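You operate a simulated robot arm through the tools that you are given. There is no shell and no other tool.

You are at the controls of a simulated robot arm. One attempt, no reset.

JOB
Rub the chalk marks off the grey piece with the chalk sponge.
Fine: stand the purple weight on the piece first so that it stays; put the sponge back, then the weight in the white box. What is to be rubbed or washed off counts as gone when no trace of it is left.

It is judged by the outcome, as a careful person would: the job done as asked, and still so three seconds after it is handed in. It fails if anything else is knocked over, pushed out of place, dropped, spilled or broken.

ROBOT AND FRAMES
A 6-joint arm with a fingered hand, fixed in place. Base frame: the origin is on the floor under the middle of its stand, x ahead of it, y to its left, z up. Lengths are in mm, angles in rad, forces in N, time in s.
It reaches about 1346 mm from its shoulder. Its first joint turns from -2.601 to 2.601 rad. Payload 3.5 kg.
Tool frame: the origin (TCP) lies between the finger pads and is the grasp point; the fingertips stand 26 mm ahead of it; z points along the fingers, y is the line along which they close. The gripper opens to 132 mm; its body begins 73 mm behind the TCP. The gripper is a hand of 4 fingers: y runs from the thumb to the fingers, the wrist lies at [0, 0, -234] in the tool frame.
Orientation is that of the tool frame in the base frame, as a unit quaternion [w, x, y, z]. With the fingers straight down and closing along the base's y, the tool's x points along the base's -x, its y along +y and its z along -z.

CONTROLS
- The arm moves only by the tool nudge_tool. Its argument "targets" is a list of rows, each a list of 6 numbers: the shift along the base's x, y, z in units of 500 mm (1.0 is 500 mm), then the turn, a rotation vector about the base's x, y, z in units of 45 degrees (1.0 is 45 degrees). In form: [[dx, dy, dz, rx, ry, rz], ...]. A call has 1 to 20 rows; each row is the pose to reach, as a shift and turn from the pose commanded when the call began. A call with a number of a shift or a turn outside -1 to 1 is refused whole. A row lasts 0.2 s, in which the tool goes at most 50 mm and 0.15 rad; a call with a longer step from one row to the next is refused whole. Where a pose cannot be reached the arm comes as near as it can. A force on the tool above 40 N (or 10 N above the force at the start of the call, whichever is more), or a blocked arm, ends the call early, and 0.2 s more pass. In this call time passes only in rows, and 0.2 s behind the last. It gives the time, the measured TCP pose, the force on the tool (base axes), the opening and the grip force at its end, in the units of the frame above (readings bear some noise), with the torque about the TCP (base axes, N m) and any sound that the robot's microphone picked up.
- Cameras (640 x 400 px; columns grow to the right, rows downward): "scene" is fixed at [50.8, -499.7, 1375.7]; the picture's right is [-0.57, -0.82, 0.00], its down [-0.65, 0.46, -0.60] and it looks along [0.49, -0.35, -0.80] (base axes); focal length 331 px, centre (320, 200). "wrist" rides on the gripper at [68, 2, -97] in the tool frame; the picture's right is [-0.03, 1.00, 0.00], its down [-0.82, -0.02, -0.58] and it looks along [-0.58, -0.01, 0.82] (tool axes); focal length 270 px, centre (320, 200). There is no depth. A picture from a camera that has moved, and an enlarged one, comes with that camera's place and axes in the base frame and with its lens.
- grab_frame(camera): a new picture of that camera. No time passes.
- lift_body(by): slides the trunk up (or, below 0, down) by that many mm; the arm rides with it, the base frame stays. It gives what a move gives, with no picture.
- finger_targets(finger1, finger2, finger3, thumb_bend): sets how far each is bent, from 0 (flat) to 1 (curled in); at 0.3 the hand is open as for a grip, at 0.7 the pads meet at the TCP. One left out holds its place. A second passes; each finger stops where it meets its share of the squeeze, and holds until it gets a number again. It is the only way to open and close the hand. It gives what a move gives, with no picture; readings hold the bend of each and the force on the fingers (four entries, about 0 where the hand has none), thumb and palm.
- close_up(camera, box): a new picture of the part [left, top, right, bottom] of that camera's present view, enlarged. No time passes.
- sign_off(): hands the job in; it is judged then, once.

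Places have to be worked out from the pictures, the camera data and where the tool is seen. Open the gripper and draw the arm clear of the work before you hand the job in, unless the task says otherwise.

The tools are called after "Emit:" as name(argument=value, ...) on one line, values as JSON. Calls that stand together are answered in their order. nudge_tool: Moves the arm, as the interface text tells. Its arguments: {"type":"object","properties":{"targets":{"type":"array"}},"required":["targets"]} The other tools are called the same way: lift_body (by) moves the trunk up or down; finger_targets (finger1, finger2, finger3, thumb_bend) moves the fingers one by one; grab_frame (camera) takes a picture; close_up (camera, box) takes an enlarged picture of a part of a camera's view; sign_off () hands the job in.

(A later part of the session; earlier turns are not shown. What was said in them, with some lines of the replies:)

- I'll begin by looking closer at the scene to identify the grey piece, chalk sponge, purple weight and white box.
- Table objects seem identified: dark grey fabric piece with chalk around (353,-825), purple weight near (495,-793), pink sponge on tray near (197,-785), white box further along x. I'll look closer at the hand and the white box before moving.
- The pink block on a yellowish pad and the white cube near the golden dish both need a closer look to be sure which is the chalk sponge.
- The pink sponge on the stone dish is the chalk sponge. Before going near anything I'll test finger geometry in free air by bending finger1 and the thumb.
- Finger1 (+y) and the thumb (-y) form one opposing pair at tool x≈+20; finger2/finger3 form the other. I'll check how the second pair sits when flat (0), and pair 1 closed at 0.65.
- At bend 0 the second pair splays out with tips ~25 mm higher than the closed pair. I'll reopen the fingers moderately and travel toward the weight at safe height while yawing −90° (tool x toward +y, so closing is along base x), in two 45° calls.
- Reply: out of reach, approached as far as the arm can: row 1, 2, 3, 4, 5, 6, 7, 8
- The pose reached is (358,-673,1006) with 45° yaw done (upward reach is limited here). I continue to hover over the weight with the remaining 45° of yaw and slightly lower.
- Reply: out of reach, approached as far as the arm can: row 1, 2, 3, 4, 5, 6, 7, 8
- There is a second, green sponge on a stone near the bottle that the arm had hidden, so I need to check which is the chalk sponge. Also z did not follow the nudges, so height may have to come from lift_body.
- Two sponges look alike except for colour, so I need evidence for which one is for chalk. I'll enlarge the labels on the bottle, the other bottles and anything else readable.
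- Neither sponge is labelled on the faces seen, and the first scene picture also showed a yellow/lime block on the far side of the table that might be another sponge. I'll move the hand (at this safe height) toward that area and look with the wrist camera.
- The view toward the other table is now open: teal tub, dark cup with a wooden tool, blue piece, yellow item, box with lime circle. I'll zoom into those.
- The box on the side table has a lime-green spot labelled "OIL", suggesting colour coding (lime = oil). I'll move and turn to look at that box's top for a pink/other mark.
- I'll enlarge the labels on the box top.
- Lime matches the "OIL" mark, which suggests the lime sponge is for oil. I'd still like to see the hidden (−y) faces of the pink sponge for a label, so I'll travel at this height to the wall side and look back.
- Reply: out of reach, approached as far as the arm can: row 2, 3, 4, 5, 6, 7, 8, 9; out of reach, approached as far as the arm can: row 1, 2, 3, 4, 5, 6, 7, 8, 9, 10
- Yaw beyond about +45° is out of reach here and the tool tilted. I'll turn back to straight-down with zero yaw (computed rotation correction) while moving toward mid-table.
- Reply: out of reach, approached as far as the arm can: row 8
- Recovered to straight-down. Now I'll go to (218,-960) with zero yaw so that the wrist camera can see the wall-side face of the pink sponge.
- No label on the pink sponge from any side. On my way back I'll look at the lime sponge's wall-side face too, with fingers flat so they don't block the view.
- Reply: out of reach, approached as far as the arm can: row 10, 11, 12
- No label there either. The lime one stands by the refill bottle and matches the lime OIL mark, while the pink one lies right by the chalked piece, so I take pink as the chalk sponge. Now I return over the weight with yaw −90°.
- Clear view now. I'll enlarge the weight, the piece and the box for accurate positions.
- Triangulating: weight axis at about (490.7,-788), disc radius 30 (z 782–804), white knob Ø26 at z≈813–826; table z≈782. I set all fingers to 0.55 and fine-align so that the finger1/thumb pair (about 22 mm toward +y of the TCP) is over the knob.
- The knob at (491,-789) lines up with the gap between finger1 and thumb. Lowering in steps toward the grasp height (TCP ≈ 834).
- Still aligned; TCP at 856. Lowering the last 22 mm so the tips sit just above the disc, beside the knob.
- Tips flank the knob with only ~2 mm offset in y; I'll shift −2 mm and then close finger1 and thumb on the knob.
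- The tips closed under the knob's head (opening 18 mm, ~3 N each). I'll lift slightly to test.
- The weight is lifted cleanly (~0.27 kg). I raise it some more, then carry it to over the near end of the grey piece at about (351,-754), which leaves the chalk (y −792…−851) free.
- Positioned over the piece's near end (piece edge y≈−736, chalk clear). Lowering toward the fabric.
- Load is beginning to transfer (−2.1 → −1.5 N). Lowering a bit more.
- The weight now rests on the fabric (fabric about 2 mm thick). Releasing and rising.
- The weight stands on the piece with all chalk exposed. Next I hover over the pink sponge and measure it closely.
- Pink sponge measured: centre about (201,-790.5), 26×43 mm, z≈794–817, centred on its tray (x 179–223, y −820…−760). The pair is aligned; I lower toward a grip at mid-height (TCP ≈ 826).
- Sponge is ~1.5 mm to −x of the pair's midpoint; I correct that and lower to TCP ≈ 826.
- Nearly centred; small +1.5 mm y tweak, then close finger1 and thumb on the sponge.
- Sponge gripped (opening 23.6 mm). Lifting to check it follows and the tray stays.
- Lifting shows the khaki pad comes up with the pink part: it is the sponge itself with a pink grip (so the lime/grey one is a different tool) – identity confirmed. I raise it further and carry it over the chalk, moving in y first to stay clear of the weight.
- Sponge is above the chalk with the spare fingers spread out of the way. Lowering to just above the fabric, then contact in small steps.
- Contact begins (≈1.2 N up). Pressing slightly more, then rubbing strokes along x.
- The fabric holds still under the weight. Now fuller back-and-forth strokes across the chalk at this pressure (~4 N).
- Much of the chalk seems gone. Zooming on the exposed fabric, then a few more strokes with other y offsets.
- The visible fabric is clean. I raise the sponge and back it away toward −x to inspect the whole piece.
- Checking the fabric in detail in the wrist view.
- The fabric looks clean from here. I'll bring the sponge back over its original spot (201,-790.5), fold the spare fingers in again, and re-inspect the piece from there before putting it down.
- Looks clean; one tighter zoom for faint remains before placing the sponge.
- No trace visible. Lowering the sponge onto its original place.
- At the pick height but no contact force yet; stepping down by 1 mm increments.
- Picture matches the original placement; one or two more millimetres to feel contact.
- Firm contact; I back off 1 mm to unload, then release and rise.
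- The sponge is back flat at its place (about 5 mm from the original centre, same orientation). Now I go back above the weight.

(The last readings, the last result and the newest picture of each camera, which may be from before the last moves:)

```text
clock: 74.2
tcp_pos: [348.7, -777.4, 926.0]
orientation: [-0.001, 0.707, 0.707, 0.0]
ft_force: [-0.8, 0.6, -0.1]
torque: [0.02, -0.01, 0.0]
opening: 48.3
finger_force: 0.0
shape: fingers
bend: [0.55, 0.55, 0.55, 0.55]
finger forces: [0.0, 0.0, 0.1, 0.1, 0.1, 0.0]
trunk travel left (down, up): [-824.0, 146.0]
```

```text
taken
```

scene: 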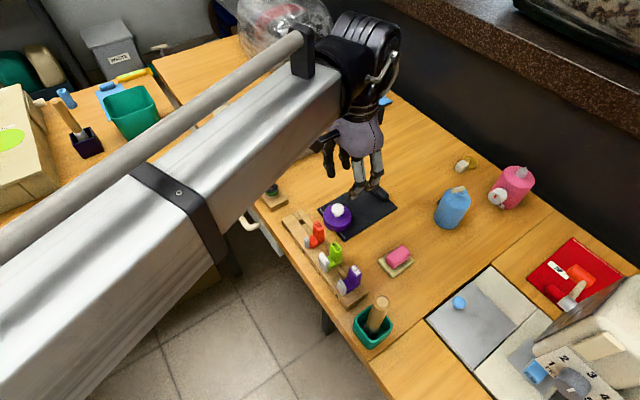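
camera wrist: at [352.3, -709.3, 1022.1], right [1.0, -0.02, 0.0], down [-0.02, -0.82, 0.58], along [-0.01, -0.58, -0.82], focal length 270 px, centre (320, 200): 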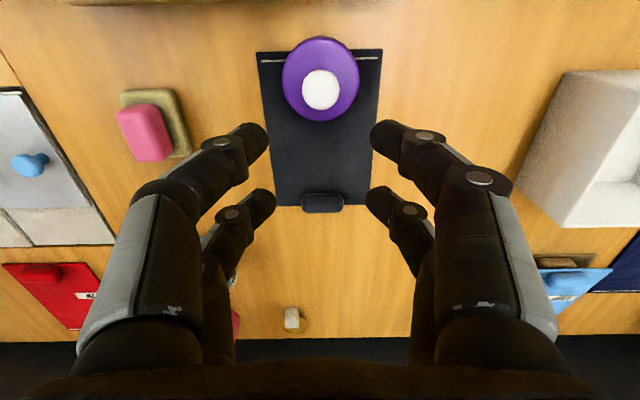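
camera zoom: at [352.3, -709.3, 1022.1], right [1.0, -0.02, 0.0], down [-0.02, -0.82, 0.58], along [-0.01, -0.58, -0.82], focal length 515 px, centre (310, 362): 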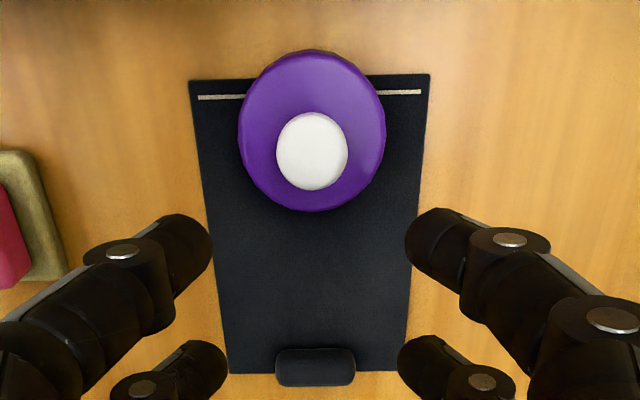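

The piece is spotless and unmoved, and the weight stands at about (352,-755). I align and lower to grip the knob again (TCP ≈ 836).

Emit:
close_up(camera="scene", box=[310, 170, 410, 245])

Emit:
nudge_tool(targets=[[0.0012, -0.0005, 0, 0, 0, 0], [0.0024, -0.001, 0, 0, 0, 0]])

Emit:
lift_body(by=-70)

Emit:
lift_body(by=-19)

Emit:
grab_frame(camera="wrist")

```text
5.33 times, centred on (360, 208) of scene
camera zoom: at [50.8, -499.7, 1375.7], right [-0.57, -0.82, 0.0], down [-0.65, 0.46, -0.6], along [0.49, -0.35, -0.8], focal length 1765 px, centre (107, 160)
```

zoom: 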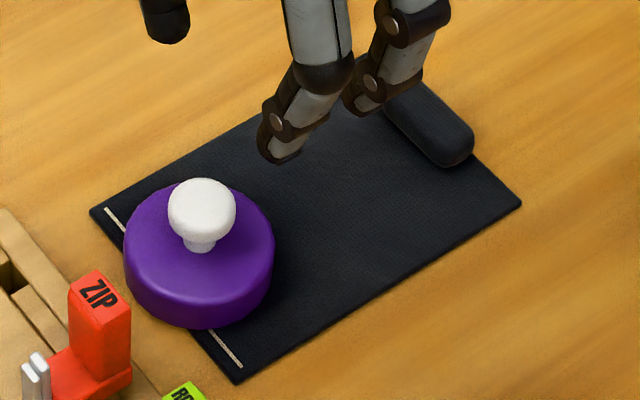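

```text
clock: 74.8
tcp_pos: [351.1, -778.1, 925.5]
orientation: [0.0, 0.708, 0.706, 0.001]
ft_force: [-0.4, 0.4, -0.4]
torque: [-0.01, 0.0, 0.04]
opening: 48.6
finger_force: 0.0
shape: fingers
bend: [0.55, 0.55, 0.55, 0.55]
finger forces: [0.0, 0.1, 0.0, 0.1, 0.1, 0.0]
trunk travel left (down, up): [-824.0, 146.0]
```

```text
clock: 75.9
tcp_pos: [350.8, -776.8, 856.1]
orientation: [-0.001, 0.706, 0.708, 0.001]
ft_force: [-0.4, -0.8, 0.1]
torque: [-0.05, 0.01, 0.03]
opening: 48.8
finger_force: 0.0
shape: fingers
bend: [0.55, 0.55, 0.55, 0.55]
finger forces: [0.1, 0.0, 0.0, 0.0, 0.0, 0.0]
trunk travel left (down, up): [-754.0, 216.0]
```

```text
clock: 76.5
tcp_pos: [351.4, -777.8, 835.0]
orientation: [-0.001, 0.706, 0.708, 0.0]
ft_force: [-0.1, 0.3, -1.3]
torque: [0.02, 0.0, 0.0]
opening: 48.2
finger_force: 0.0
shape: fingers
bend: [0.55, 0.55, 0.55, 0.55]
finger forces: [0.0, 0.0, 0.0, 0.0, 0.1, 0.1]
trunk travel left (down, up): [-735.0, 235.0]
```

```text
taken
camera wrist: at [353.3, -709.3, 933.1], right [1.0, -0.02, 0.0], down [-0.02, -0.82, 0.58], along [-0.01, -0.58, -0.82], focal length 270 px, centre (320, 200)
```

wrist: 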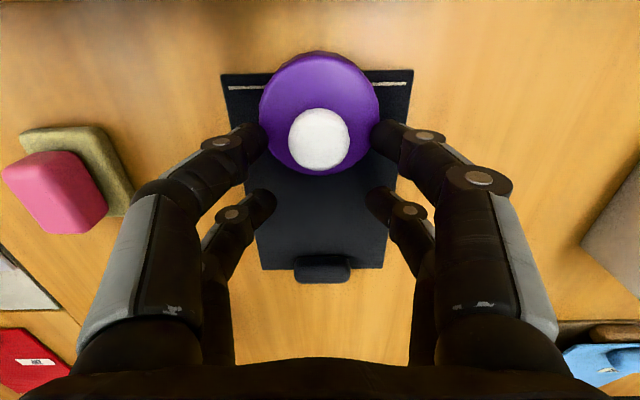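

Aligned with the knob. Closing finger1 and thumb and test-lifting.

Emit:
finger_targets(finger1=0.68, thumb_bend=0.68)

Emit:
lift_body(by=10)

Emit:
grab_frame(camera="wrist")

Emit:
close_up(camera="scene", box=[310, 160, 410, 245])

```text
clock: 77.5
tcp_pos: [350.8, -777.1, 835.9]
orientation: [-0.001, 0.706, 0.708, 0.001]
ft_force: [-0.2, -0.1, 0.4]
torque: [-0.04, -0.01, 0.0]
opening: 16.3
finger_force: 3.1
shape: fingers
bend: [0.65, 0.55, 0.55, 0.66]
finger forces: [2.4, 0.0, 0.0, 0.0, 2.9, 0.0]
trunk travel left (down, up): [-735.0, 235.0]
```

```text
clock: 78.1
tcp_pos: [349.0, -776.3, 846.0]
orientation: [-0.001, 0.707, 0.708, 0.001]
ft_force: [-0.2, -0.3, -1.3]
torque: [-0.04, 0.0, 0.0]
opening: 16.3
finger_force: 2.7
shape: fingers
bend: [0.65, 0.55, 0.55, 0.66]
finger forces: [2.6, 0.0, 0.0, 0.1, 2.9, 0.1]
trunk travel left (down, up): [-745.0, 225.0]
```

```text
taken
camera wrist: at [353.4, -709.5, 943.0], right [1.0, -0.02, 0.0], down [-0.02, -0.82, 0.58], along [-0.01, -0.58, -0.82], focal length 270 px, centre (320, 200)
```

wrist: 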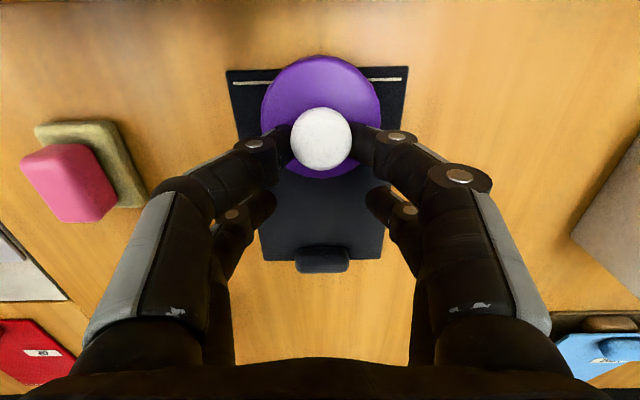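

```text
4.71 times, centred on (360, 202) of scene
camera zoom: at [50.8, -499.7, 1375.7], right [-0.57, -0.82, 0.0], down [-0.65, 0.46, -0.6], along [0.49, -0.35, -0.8], focal length 1558 px, centre (132, 188)
```

zoom: 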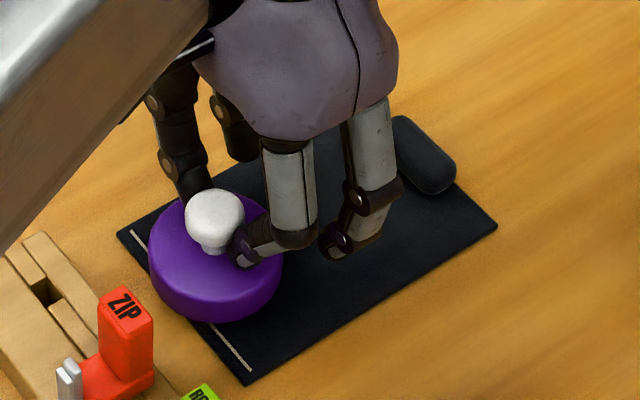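

The weight is up again. I fold the spare pair in to 0.66 (to fit inside the box), raise the weight well above the box rim (z≈849), and carry it over the box (inside x 557–665, y −859…−760).

Emit:
finger_targets(finger2=0.66, finger3=0.66)

Emit:
lift_body(by=78)

Emit:
nudge_tool(targets=[[0.03, -0.005, 0, 0, 0, 0], [0.08, -0.015, 0, 0, 0, 0], [0.14, -0.025, 0, 0, 0, 0], [0.2, -0.035, 0, 0, 0, 0], [0.26, -0.045, 0, 0, 0, 0], [0.32, -0.055, 0, 0, 0, 0], [0.38, -0.065, 0, 0, 0, 0], [0.44, -0.075, 0, 0, 0, 0], [0.48, -0.081, 0, 0, 0, 0], [0.505, -0.084, 0, 0, 0, 0], [0.518, -0.085, 0, 0, 0, 0]])

Emit:
grab_frame(camera="wrist")

Emit:
grab_frame(camera="scene")

```text
clock: 79.1
tcp_pos: [350.6, -777.8, 846.2]
orientation: [-0.001, 0.706, 0.708, 0.001]
ft_force: [0.9, 0.4, -2.5]
torque: [-0.05, 0.02, -0.03]
opening: 16.4
finger_force: 2.6
shape: fingers
bend: [0.65, 0.66, 0.66, 0.66]
finger forces: [2.7, 0.0, 0.0, 0.0, 3.0, 0.0]
trunk travel left (down, up): [-745.0, 225.0]
```

```text
clock: 80.3
tcp_pos: [350.9, -777.9, 924.5]
orientation: [-0.001, 0.707, 0.707, 0.001]
ft_force: [-0.2, -1.5, -1.2]
torque: [-0.04, 0.02, -0.04]
opening: 16.3
finger_force: 2.6
shape: fingers
bend: [0.65, 0.66, 0.66, 0.66]
finger forces: [2.7, 0.1, 0.0, 0.0, 2.9, 0.1]
trunk travel left (down, up): [-823.0, 147.0]
```

```text
clock: 82.7
tcp_pos: [609.5, -819.6, 923.9]
orientation: [-0.001, 0.707, 0.707, 0.001]
ft_force: [-0.2, 0.2, -1.5]
torque: [-0.03, 0.03, 0.01]
opening: 16.3
finger_force: 3.1
shape: fingers
bend: [0.65, 0.66, 0.66, 0.66]
finger forces: [2.7, 0.0, 0.0, 0.0, 2.8, 0.0]
trunk travel left (down, up): [-823.0, 147.0]
```

```text
taken
camera wrist: at [612.6, -752.0, 1020.9], right [1.0, -0.02, 0.0], down [-0.02, -0.82, 0.58], along [-0.01, -0.58, -0.82], focal length 270 px, centre (320, 200)
```

wrist: 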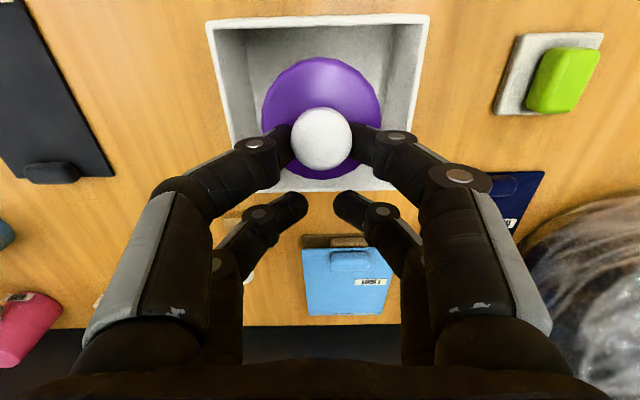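

```text
taken
```

scene: 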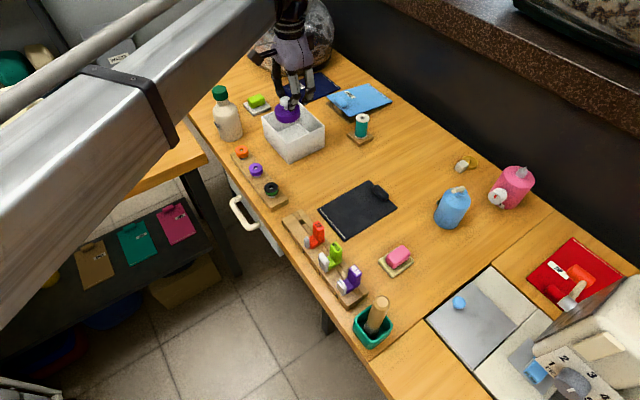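

Centred over the box. Lowering in steps into it.

Emit:
lift_body(by=-45)

Emit:
grab_frame(camera="wrist")

Emit:
close_up(camera="scene", box=[240, 60, 350, 170])

```text
clock: 83.5
tcp_pos: [609.8, -818.2, 878.8]
orientation: [0.0, 0.707, 0.707, 0.0]
ft_force: [1.1, 0.9, -1.7]
torque: [-0.04, 0.02, 0.01]
opening: 16.1
finger_force: 2.5
shape: fingers
bend: [0.65, 0.66, 0.66, 0.66]
finger forces: [2.6, 0.0, 0.0, 0.0, 2.9, 0.1]
trunk travel left (down, up): [-778.0, 192.0]
```

```text
taken
camera wrist: at [612.2, -751.9, 976.0], right [1.0, -0.02, 0.0], down [-0.02, -0.82, 0.58], along [-0.01, -0.58, -0.82], focal length 270 px, centre (320, 200)
```

wrist: 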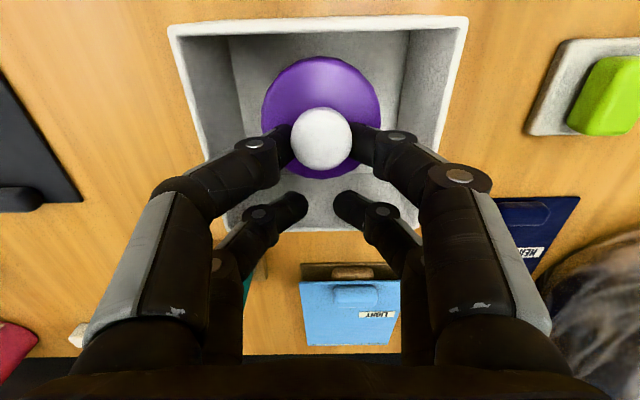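

```text
3.64 times, centred on (295, 115) of scene
camera zoom: at [50.8, -499.7, 1375.7], right [-0.57, -0.82, 0.0], down [-0.65, 0.46, -0.6], along [0.49, -0.35, -0.8], focal length 1204 px, centre (411, 509)
```

zoom: 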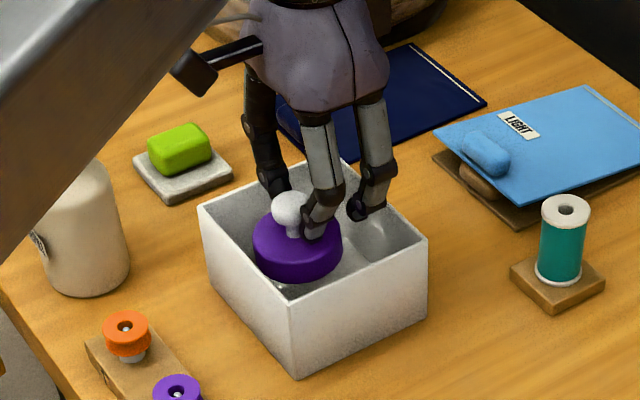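

Good clearance; shifting +2 mm in y to balance margins to both walls, then lowering further.

Emit:
nudge_tool(targets=[[0.0, 0.002, 0, 0, 0, 0], [0.0, 0.004, 0, 0, 0, 0]])

Emit:
lift_body(by=-25)

Emit:
lift_body(by=-10)

Emit:
grab_frame(camera="wrist")

Emit:
close_up(camera="scene", box=[240, 60, 350, 170])

```text
clock: 84.2
tcp_pos: [610.4, -817.0, 877.8]
orientation: [-0.001, 0.707, 0.707, 0.001]
ft_force: [0.0, 1.1, -2.1]
torque: [-0.03, 0.0, 0.03]
opening: 16.5
finger_force: 2.8
shape: fingers
bend: [0.65, 0.66, 0.66, 0.66]
finger forces: [2.6, 0.0, 0.0, 0.0, 2.8, 0.0]
trunk travel left (down, up): [-778.0, 192.0]
```

```text
clock: 84.9
tcp_pos: [609.2, -818.3, 853.6]
orientation: [-0.001, 0.707, 0.707, 0.001]
ft_force: [-0.2, 0.9, -2.0]
torque: [-0.05, 0.03, 0.0]
opening: 16.4
finger_force: 3.0
shape: fingers
bend: [0.65, 0.66, 0.66, 0.66]
finger forces: [2.6, 0.0, 0.1, 0.1, 2.8, 0.0]
trunk travel left (down, up): [-753.0, 217.0]
```

```text
clock: 85.4
tcp_pos: [610.3, -818.7, 844.7]
orientation: [0.0, 0.707, 0.707, 0.0]
ft_force: [0.3, -0.2, -2.6]
torque: [-0.05, 0.02, -0.03]
opening: 16.5
finger_force: 2.6
shape: fingers
bend: [0.65, 0.66, 0.66, 0.66]
finger forces: [2.6, 0.0, 0.0, 0.1, 2.8, 0.0]
trunk travel left (down, up): [-743.0, 227.0]
```

```text
taken
camera wrist: at [612.3, -749.9, 941.0], right [1.0, -0.02, 0.0], down [-0.02, -0.82, 0.58], along [-0.01, -0.58, -0.82], focal length 270 px, centre (320, 200)
```

wrist: 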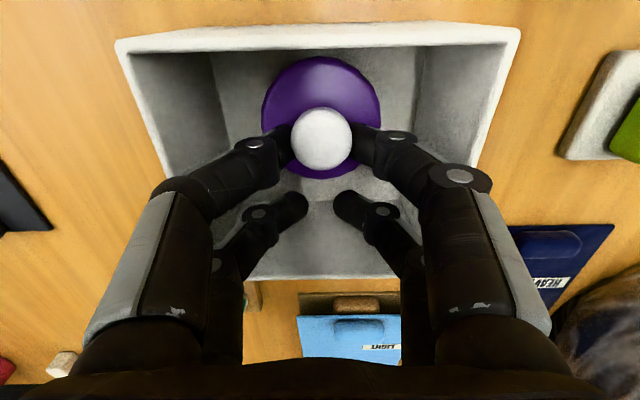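

```text
3.64 times, centred on (295, 115) of scene
camera zoom: at [50.8, -499.7, 1375.7], right [-0.57, -0.82, 0.0], down [-0.65, 0.46, -0.6], along [0.49, -0.35, -0.8], focal length 1204 px, centre (411, 509)
```

zoom: 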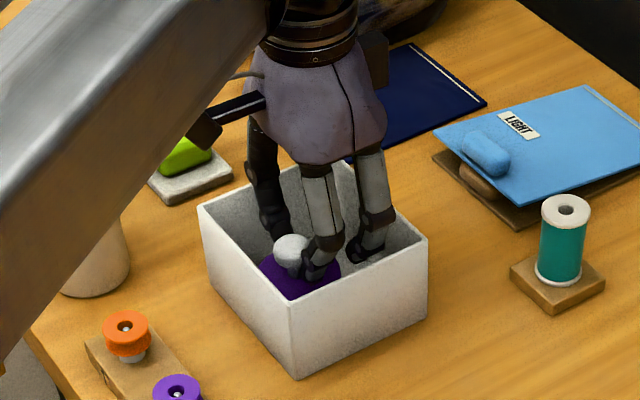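

Plenty of clearance. Final approach in small steps until the box floor takes the load.

Emit:
lift_body(by=-4)

Emit:
lift_body(by=-1)

Emit:
lift_body(by=-1)

```text
clock: 86.0
tcp_pos: [609.3, -818.2, 839.7]
orientation: [-0.001, 0.707, 0.707, 0.0]
ft_force: [-0.3, -1.1, -1.6]
torque: [-0.02, -0.03, 0.0]
opening: 16.3
finger_force: 2.6
shape: fingers
bend: [0.65, 0.66, 0.66, 0.66]
finger forces: [2.6, 0.0, 0.1, 0.1, 2.8, 0.0]
trunk travel left (down, up): [-739.0, 231.0]
```

```text
clock: 86.5
tcp_pos: [610.6, -818.6, 839.3]
orientation: [-0.001, 0.707, 0.707, 0.001]
ft_force: [-0.4, -0.4, -2.2]
torque: [-0.07, 0.0, 0.03]
opening: 16.4
finger_force: 2.4
shape: fingers
bend: [0.65, 0.66, 0.66, 0.66]
finger forces: [2.6, 0.0, 0.0, 0.0, 2.8, 0.1]
trunk travel left (down, up): [-738.0, 232.0]
```

```text
clock: 87.0
tcp_pos: [609.0, -817.6, 838.0]
orientation: [-0.001, 0.707, 0.707, 0.001]
ft_force: [0.3, -0.9, -2.0]
torque: [-0.05, -0.02, 0.01]
opening: 16.6
finger_force: 3.0
shape: fingers
bend: [0.65, 0.66, 0.66, 0.66]
finger forces: [2.7, 0.0, 0.1, 0.0, 2.8, 0.0]
trunk travel left (down, up): [-737.0, 233.0]
```

Not in contact yet; continuing 1 mm at a time.

Emit:
lift_body(by=-1)

Emit:
lift_body(by=-1)

```text
clock: 87.5
tcp_pos: [609.1, -818.0, 837.6]
orientation: [0.0, 0.707, 0.707, 0.001]
ft_force: [-0.1, 0.3, -2.0]
torque: [-0.03, 0.0, 0.0]
opening: 16.3
finger_force: 2.4
shape: fingers
bend: [0.65, 0.66, 0.66, 0.66]
finger forces: [2.6, 0.0, 0.1, 0.0, 2.7, 0.0]
trunk travel left (down, up): [-736.0, 234.0]
```

```text
clock: 88.0
tcp_pos: [609.1, -818.7, 836.0]
orientation: [0.0, 0.707, 0.707, 0.001]
ft_force: [-0.5, 0.6, -0.9]
torque: [-0.02, -0.01, -0.03]
opening: 16.1
finger_force: 2.8
shape: fingers
bend: [0.65, 0.66, 0.66, 0.66]
finger forces: [2.5, 0.0, 0.1, 0.1, 2.8, 0.1]
trunk travel left (down, up): [-735.0, 235.0]
```

Emit:
lift_body(by=-1)

```text
clock: 88.5
tcp_pos: [609.8, -817.5, 834.4]
orientation: [-0.001, 0.708, 0.707, 0.0]
ft_force: [-0.5, 0.3, 0.0]
torque: [-0.01, 0.0, 0.02]
opening: 16.0
finger_force: 2.8
shape: fingers
bend: [0.65, 0.66, 0.66, 0.67]
finger forces: [2.1, 0.0, 0.0, 0.1, 2.6, 0.0]
trunk travel left (down, up): [-734.0, 236.0]
```

The load is gone from the hand: the weight rests on the box floor. Opening pair 1 modestly (to 0.58) to stay within the walls, then checking.

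Emit:
finger_targets(finger1=0.58, thumb_bend=0.58)

Emit:
grab_frame(camera="wrist")

Emit:
close_up(camera="scene", box=[240, 60, 350, 170])

```text
clock: 89.5
tcp_pos: [608.2, -817.3, 836.4]
orientation: [-0.001, 0.706, 0.708, 0.001]
ft_force: [-0.5, 0.1, 6.8]
torque: [0.13, -0.15, 0.01]
opening: 38.9
finger_force: 3.0
shape: fingers
bend: [0.6, 0.66, 0.66, 0.57]
finger forces: [6.2, 0.1, 0.0, 0.0, 0.0, 0.1]
trunk travel left (down, up): [-734.0, 236.0]
```

```text
taken
camera wrist: at [612.0, -749.4, 932.7], right [1.0, -0.02, 0.0], down [-0.02, -0.82, 0.58], along [-0.01, -0.58, -0.82], focal length 270 px, centre (320, 200)
```

wrist: 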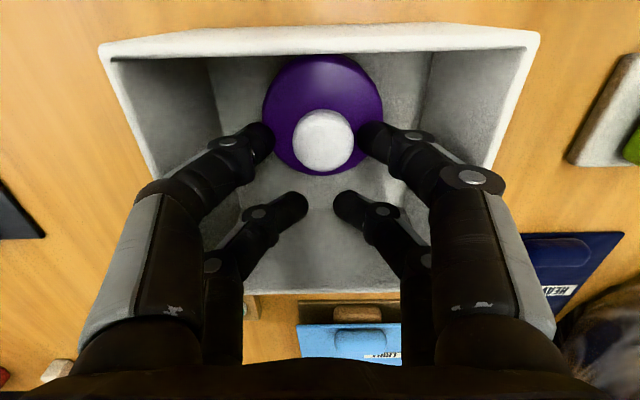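

```text
3.64 times, centred on (295, 115) of scene
camera zoom: at [50.8, -499.7, 1375.7], right [-0.57, -0.82, 0.0], down [-0.65, 0.46, -0.6], along [0.49, -0.35, -0.8], focal length 1204 px, centre (411, 509)
```

zoom: 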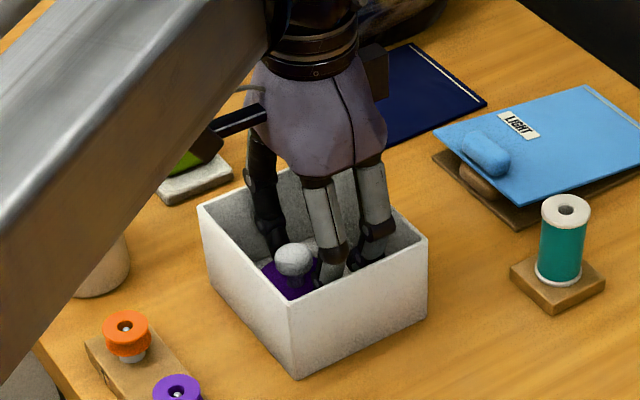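

Finger1's tip is pressing on the disc (6 N), as the tip swings lower when opening. I raise 3 mm to relieve it.

Emit:
lift_body(by=3)

Emit:
grab_frame(camera="wrist")

```text
clock: 90.0
tcp_pos: [608.9, -818.2, 837.5]
orientation: [-0.001, 0.707, 0.707, 0.0]
ft_force: [1.1, -0.5, 0.2]
torque: [-0.02, -0.02, -0.02]
opening: 42.0
finger_force: 0.1
shape: fingers
bend: [0.57, 0.66, 0.66, 0.57]
finger forces: [0.0, 0.1, 0.0, 0.0, 0.0, 0.1]
trunk travel left (down, up): [-737.0, 233.0]
```

```text
taken
camera wrist: at [612.4, -749.9, 935.0], right [1.0, -0.02, 0.0], down [-0.02, -0.82, 0.58], along [-0.01, -0.58, -0.82], focal length 270 px, centre (320, 200)
```

wrist: 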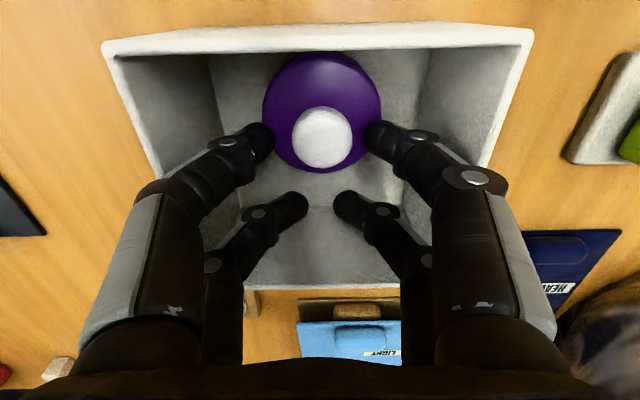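

Free now with the knob centred between the open fingers. Rising straight out of the box.

Emit:
lift_body(by=15)

Emit:
lift_body(by=100)

Emit:
grab_frame(camera="wrist")

Emit:
grab_frame(camera="scene")

```text
clock: 90.7
tcp_pos: [610.5, -817.7, 853.7]
orientation: [0.0, 0.707, 0.707, 0.0]
ft_force: [-0.1, 1.4, 0.0]
torque: [0.0, -0.01, -0.02]
opening: 41.5
finger_force: 0.1
shape: fingers
bend: [0.57, 0.66, 0.66, 0.57]
finger forces: [0.0, 0.1, 0.1, 0.0, 0.0, 0.0]
trunk travel left (down, up): [-752.0, 218.0]
```

```text
clock: 92.0
tcp_pos: [609.7, -817.7, 953.4]
orientation: [-0.001, 0.707, 0.707, 0.0]
ft_force: [0.1, 0.0, -0.6]
torque: [0.01, 0.0, -0.05]
opening: 41.8
finger_force: 0.0
shape: fingers
bend: [0.57, 0.66, 0.66, 0.57]
finger forces: [0.1, 0.0, 0.0, 0.0, 0.0, 0.1]
trunk travel left (down, up): [-852.0, 118.0]
```

```text
taken
camera wrist: at [612.4, -749.9, 1050.0], right [1.0, -0.02, 0.0], down [-0.02, -0.82, 0.58], along [-0.01, -0.58, -0.82], focal length 270 px, centre (320, 200)
```

wrist: 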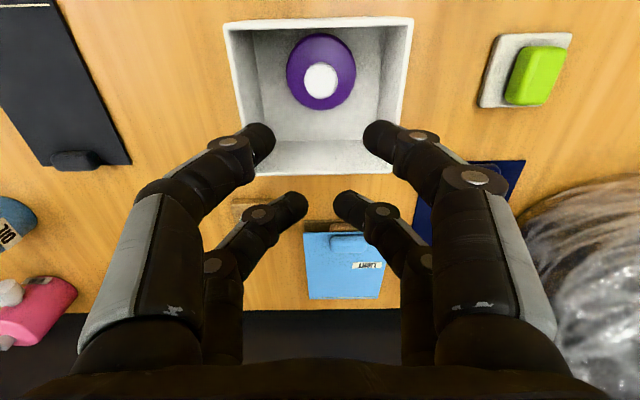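

```text
taken
```

scene: 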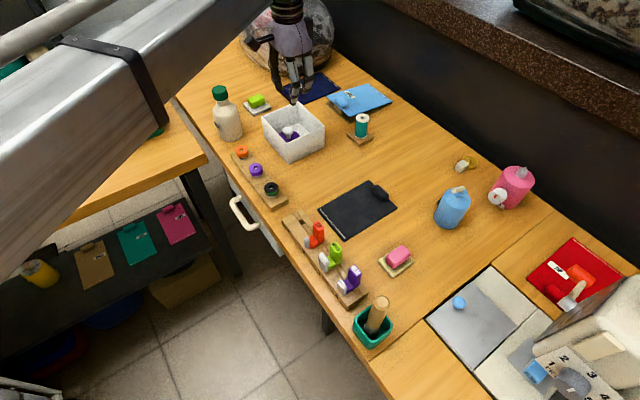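

The weight stands in the box. A detailed check of the piece and the sponge with nothing in the way.

Emit:
close_up(camera="scene", box=[310, 170, 410, 245])

Emit:
close_up(camera="scene", box=[335, 175, 405, 225])

Emit:
close_up(camera="scene", box=[360, 230, 440, 290])

Emit:
close_up(camera="scene", box=[240, 80, 350, 170])

Emit:
close_up(camera="wrist", box=[0, 0, 150, 180])

```text
5.33 times, centred on (360, 208) of scene
camera zoom: at [50.8, -499.7, 1375.7], right [-0.57, -0.82, 0.0], down [-0.65, 0.46, -0.6], along [0.49, -0.35, -0.8], focal length 1765 px, centre (107, 160)
```

zoom: 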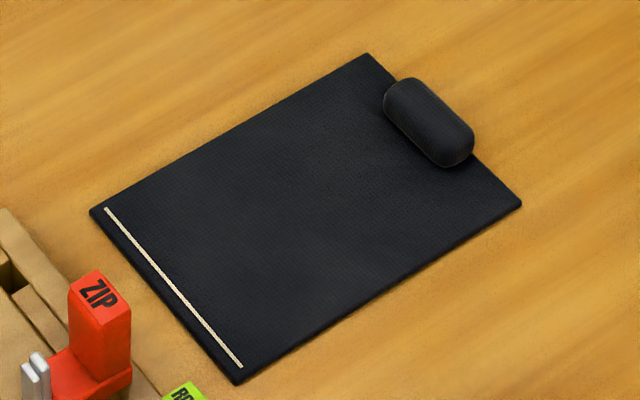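

```text
8.00 times, centred on (370, 200) of scene
camera zoom: at [50.8, -499.7, 1375.7], right [-0.57, -0.82, 0.0], down [-0.65, 0.46, -0.6], along [0.49, -0.35, -0.8], focal length 2648 px, centre (-80, 200)
```

zoom: 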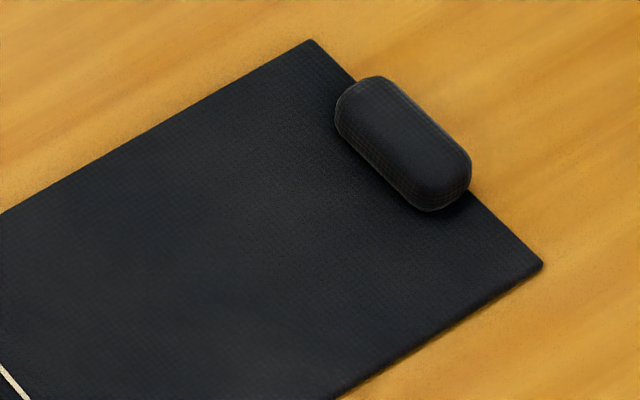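

```text
6.67 times, centred on (400, 260) of scene
camera zoom: at [50.8, -499.7, 1375.7], right [-0.57, -0.82, 0.0], down [-0.65, 0.46, -0.6], along [0.49, -0.35, -0.8], focal length 2207 px, centre (-213, -200)
```

zoom: 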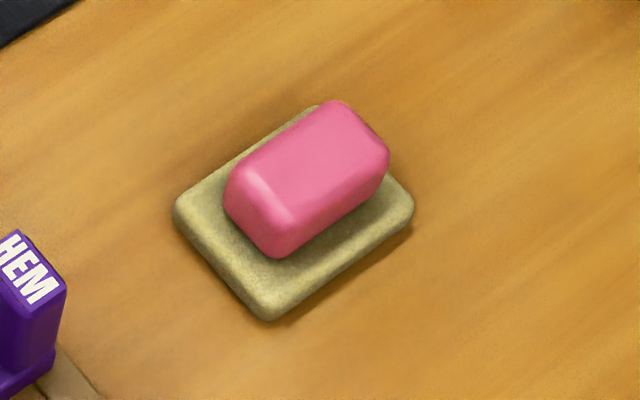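

```text
4.44 times, centred on (295, 125) of scene
camera zoom: at [50.8, -499.7, 1375.7], right [-0.57, -0.82, 0.0], down [-0.65, 0.46, -0.6], along [0.49, -0.35, -0.8], focal length 1471 px, centre (431, 533)
```

zoom: 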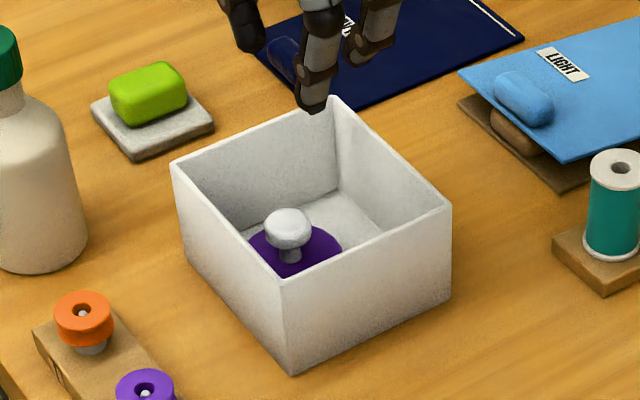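

```text
2.22 times, centred on (75, 90) of wrist
camera zoom: at [612.4, -749.9, 1050.0], right [1.0, -0.02, 0.0], down [-0.02, -0.82, 0.58], along [-0.01, -0.58, -0.82], focal length 601 px, centre (864, 444)
```

zoom: 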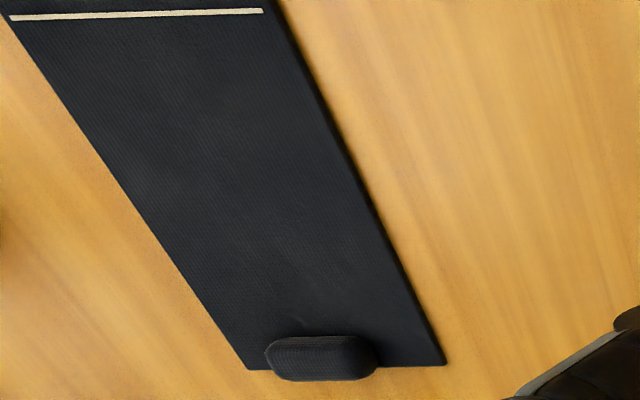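

The piece looks clean and everything stands in place. One very tight zoom on the former chalk area for faint traces.

Emit:
close_up(camera="scene", box=[340, 188, 388, 222])

Emit:
close_up(camera="wrist", box=[30, 60, 110, 130])

Emit:
close_up(camera="wrist", box=[50, 110, 140, 170])

```text
11.76 times, centred on (364, 205) of scene
camera zoom: at [50.8, -499.7, 1375.7], right [-0.57, -0.82, 0.0], down [-0.65, 0.46, -0.6], along [0.49, -0.35, -0.8], focal length 3894 px, centre (-198, 141)
```

zoom: 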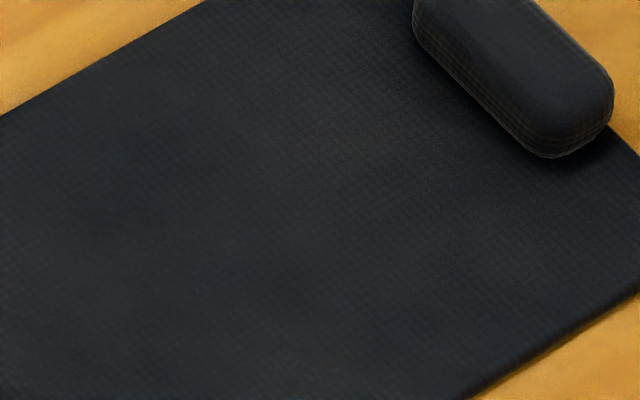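

```text
5.71 times, centred on (70, 95) of wrist
camera zoom: at [612.4, -749.9, 1050.0], right [1.0, -0.02, 0.0], down [-0.02, -0.82, 0.58], along [-0.01, -0.58, -0.82], focal length 1544 px, centre (1749, 800)
```

zoom: 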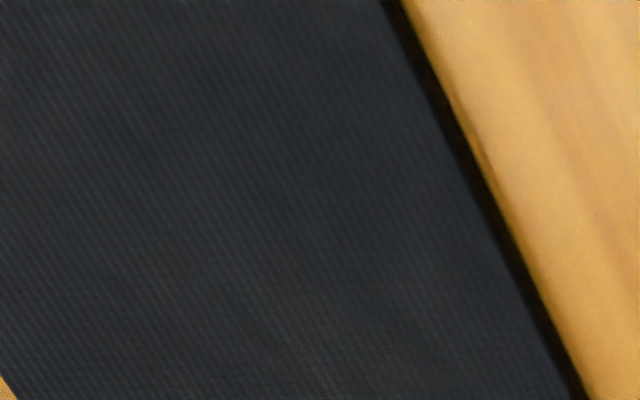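

```text
6.67 times, centred on (95, 140) of wrist
camera zoom: at [612.4, -749.9, 1050.0], right [1.0, -0.02, 0.0], down [-0.02, -0.82, 0.58], along [-0.01, -0.58, -0.82], focal length 1802 px, centre (1820, 600)
```

zoom: 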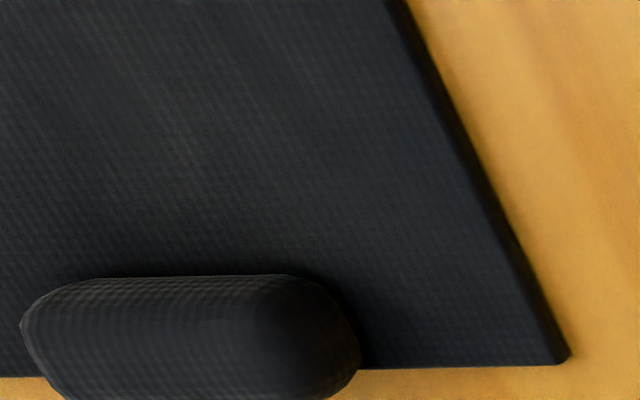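

The piece is clean, the sponge back, the weight in the box, nothing else disturbed. I raise, open the hand and draw the arm back off the table.

Emit:
lift_body(by=53)

Emit:
nudge_tool(targets=[[-0.03, 0.04, 0, 0, 0, 0], [-0.08, 0.1, 0, 0, 0, 0], [-0.14, 0.16, 0, 0, 0, 0], [-0.2, 0.22, 0, 0, 0, 0], [-0.26, 0.28, 0, 0, 0, 0], [-0.32, 0.34, 0, 0, 0, 0], [-0.38, 0.4, 0, 0, 0, 0], [-0.43, 0.46, 0, 0, 0, 0], [-0.48, 0.52, 0, 0, 0, 0], [-0.51, 0.57, 0, 0, 0, 0], [-0.52, 0.6, 0, 0, 0, 0]])

Emit:
finger_targets(finger1=0.3, finger2=0.3, finger3=0.3, thumb_bend=0.3)

Emit:
grab_frame(camera="scene")

Emit:
grab_frame(camera="wrist")

```text
clock: 92.9
tcp_pos: [610.0, -816.7, 1005.4]
orientation: [0.0, 0.707, 0.707, 0.001]
ft_force: [-0.3, -0.2, 0.7]
torque: [-0.03, 0.0, 0.02]
opening: 41.8
finger_force: 0.0
shape: fingers
bend: [0.57, 0.66, 0.66, 0.57]
finger forces: [0.0, 0.0, 0.0, 0.0, 0.1, 0.0]
trunk travel left (down, up): [-905.0, 65.0]
```

```text
clock: 95.3
tcp_pos: [349.2, -518.9, 1007.0]
orientation: [0.0, 0.707, 0.707, 0.001]
ft_force: [0.0, -0.1, -0.5]
torque: [0.01, 0.02, 0.0]
opening: 41.9
finger_force: 0.0
shape: fingers
bend: [0.57, 0.66, 0.66, 0.57]
finger forces: [0.0, 0.1, 0.0, 0.0, 0.0, 0.0]
trunk travel left (down, up): [-905.0, 65.0]
```

```text
clock: 96.3
tcp_pos: [349.6, -517.5, 1006.3]
orientation: [0.0, 0.707, 0.708, 0.001]
ft_force: [0.1, 1.6, -0.5]
torque: [-0.02, 0.02, 0.0]
opening: 132.4
finger_force: 0.0
shape: fingers
bend: [0.3, 0.3, 0.3, 0.3]
finger forces: [0.1, 0.0, 0.1, 0.0, 0.1, 0.0]
trunk travel left (down, up): [-905.0, 65.0]
```

```text
taken
```

scene: 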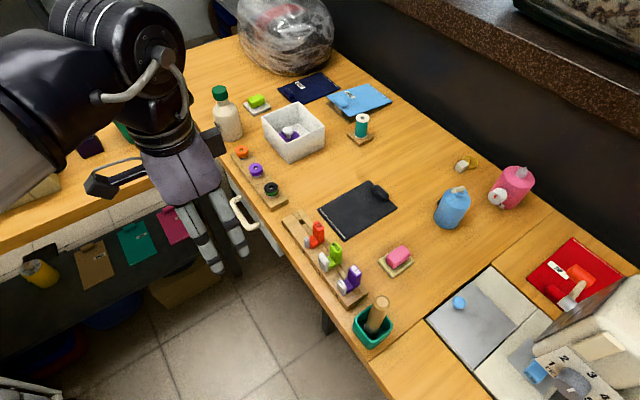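

```text
taken
camera wrist: at [351.9, -450.3, 1103.1], right [1.0, -0.02, 0.0], down [-0.02, -0.82, 0.58], along [-0.01, -0.58, -0.82], focal length 270 px, centre (320, 200)
```

wrist: 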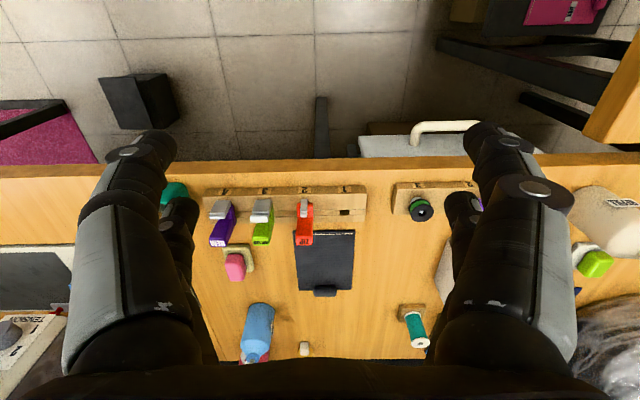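

Final pictures show the grey piece clean and in place, the sponge back on its spot, the weight in the white box, and the open hand clear of the table. Handing in.

Emit:
sign_off()

```text
The job is handed in.
```

The chalk marks are off the grey piece, and I've handed the job in. Close-ups of the fabric afterwards showed no trace left.

- **Weight:** I stood the purple weight on the near end of the piece while rubbing, and the piece didn't move. The weight now stands in the white box.
- **Sponge:** It lies back at its spot in the same orientation, about 5–6 mm to one side of where it was because it shifted as I let go.
- **Which sponge:** Neither of the two sponge-like blocks had a label, so I took the pink-topped one, which lay nearest the chalked piece. When I lifted it, the khaki pad came up with it, so the pad was the sponge and the pink part its grip.
- **White line on the piece:** I left the thin line along one edge alone. The other fabric pieces have the same line, so I took it for stitching, not chalk.

In the final pictures nothing else had been knocked over or moved. The hand is open and the arm is clear of the table.
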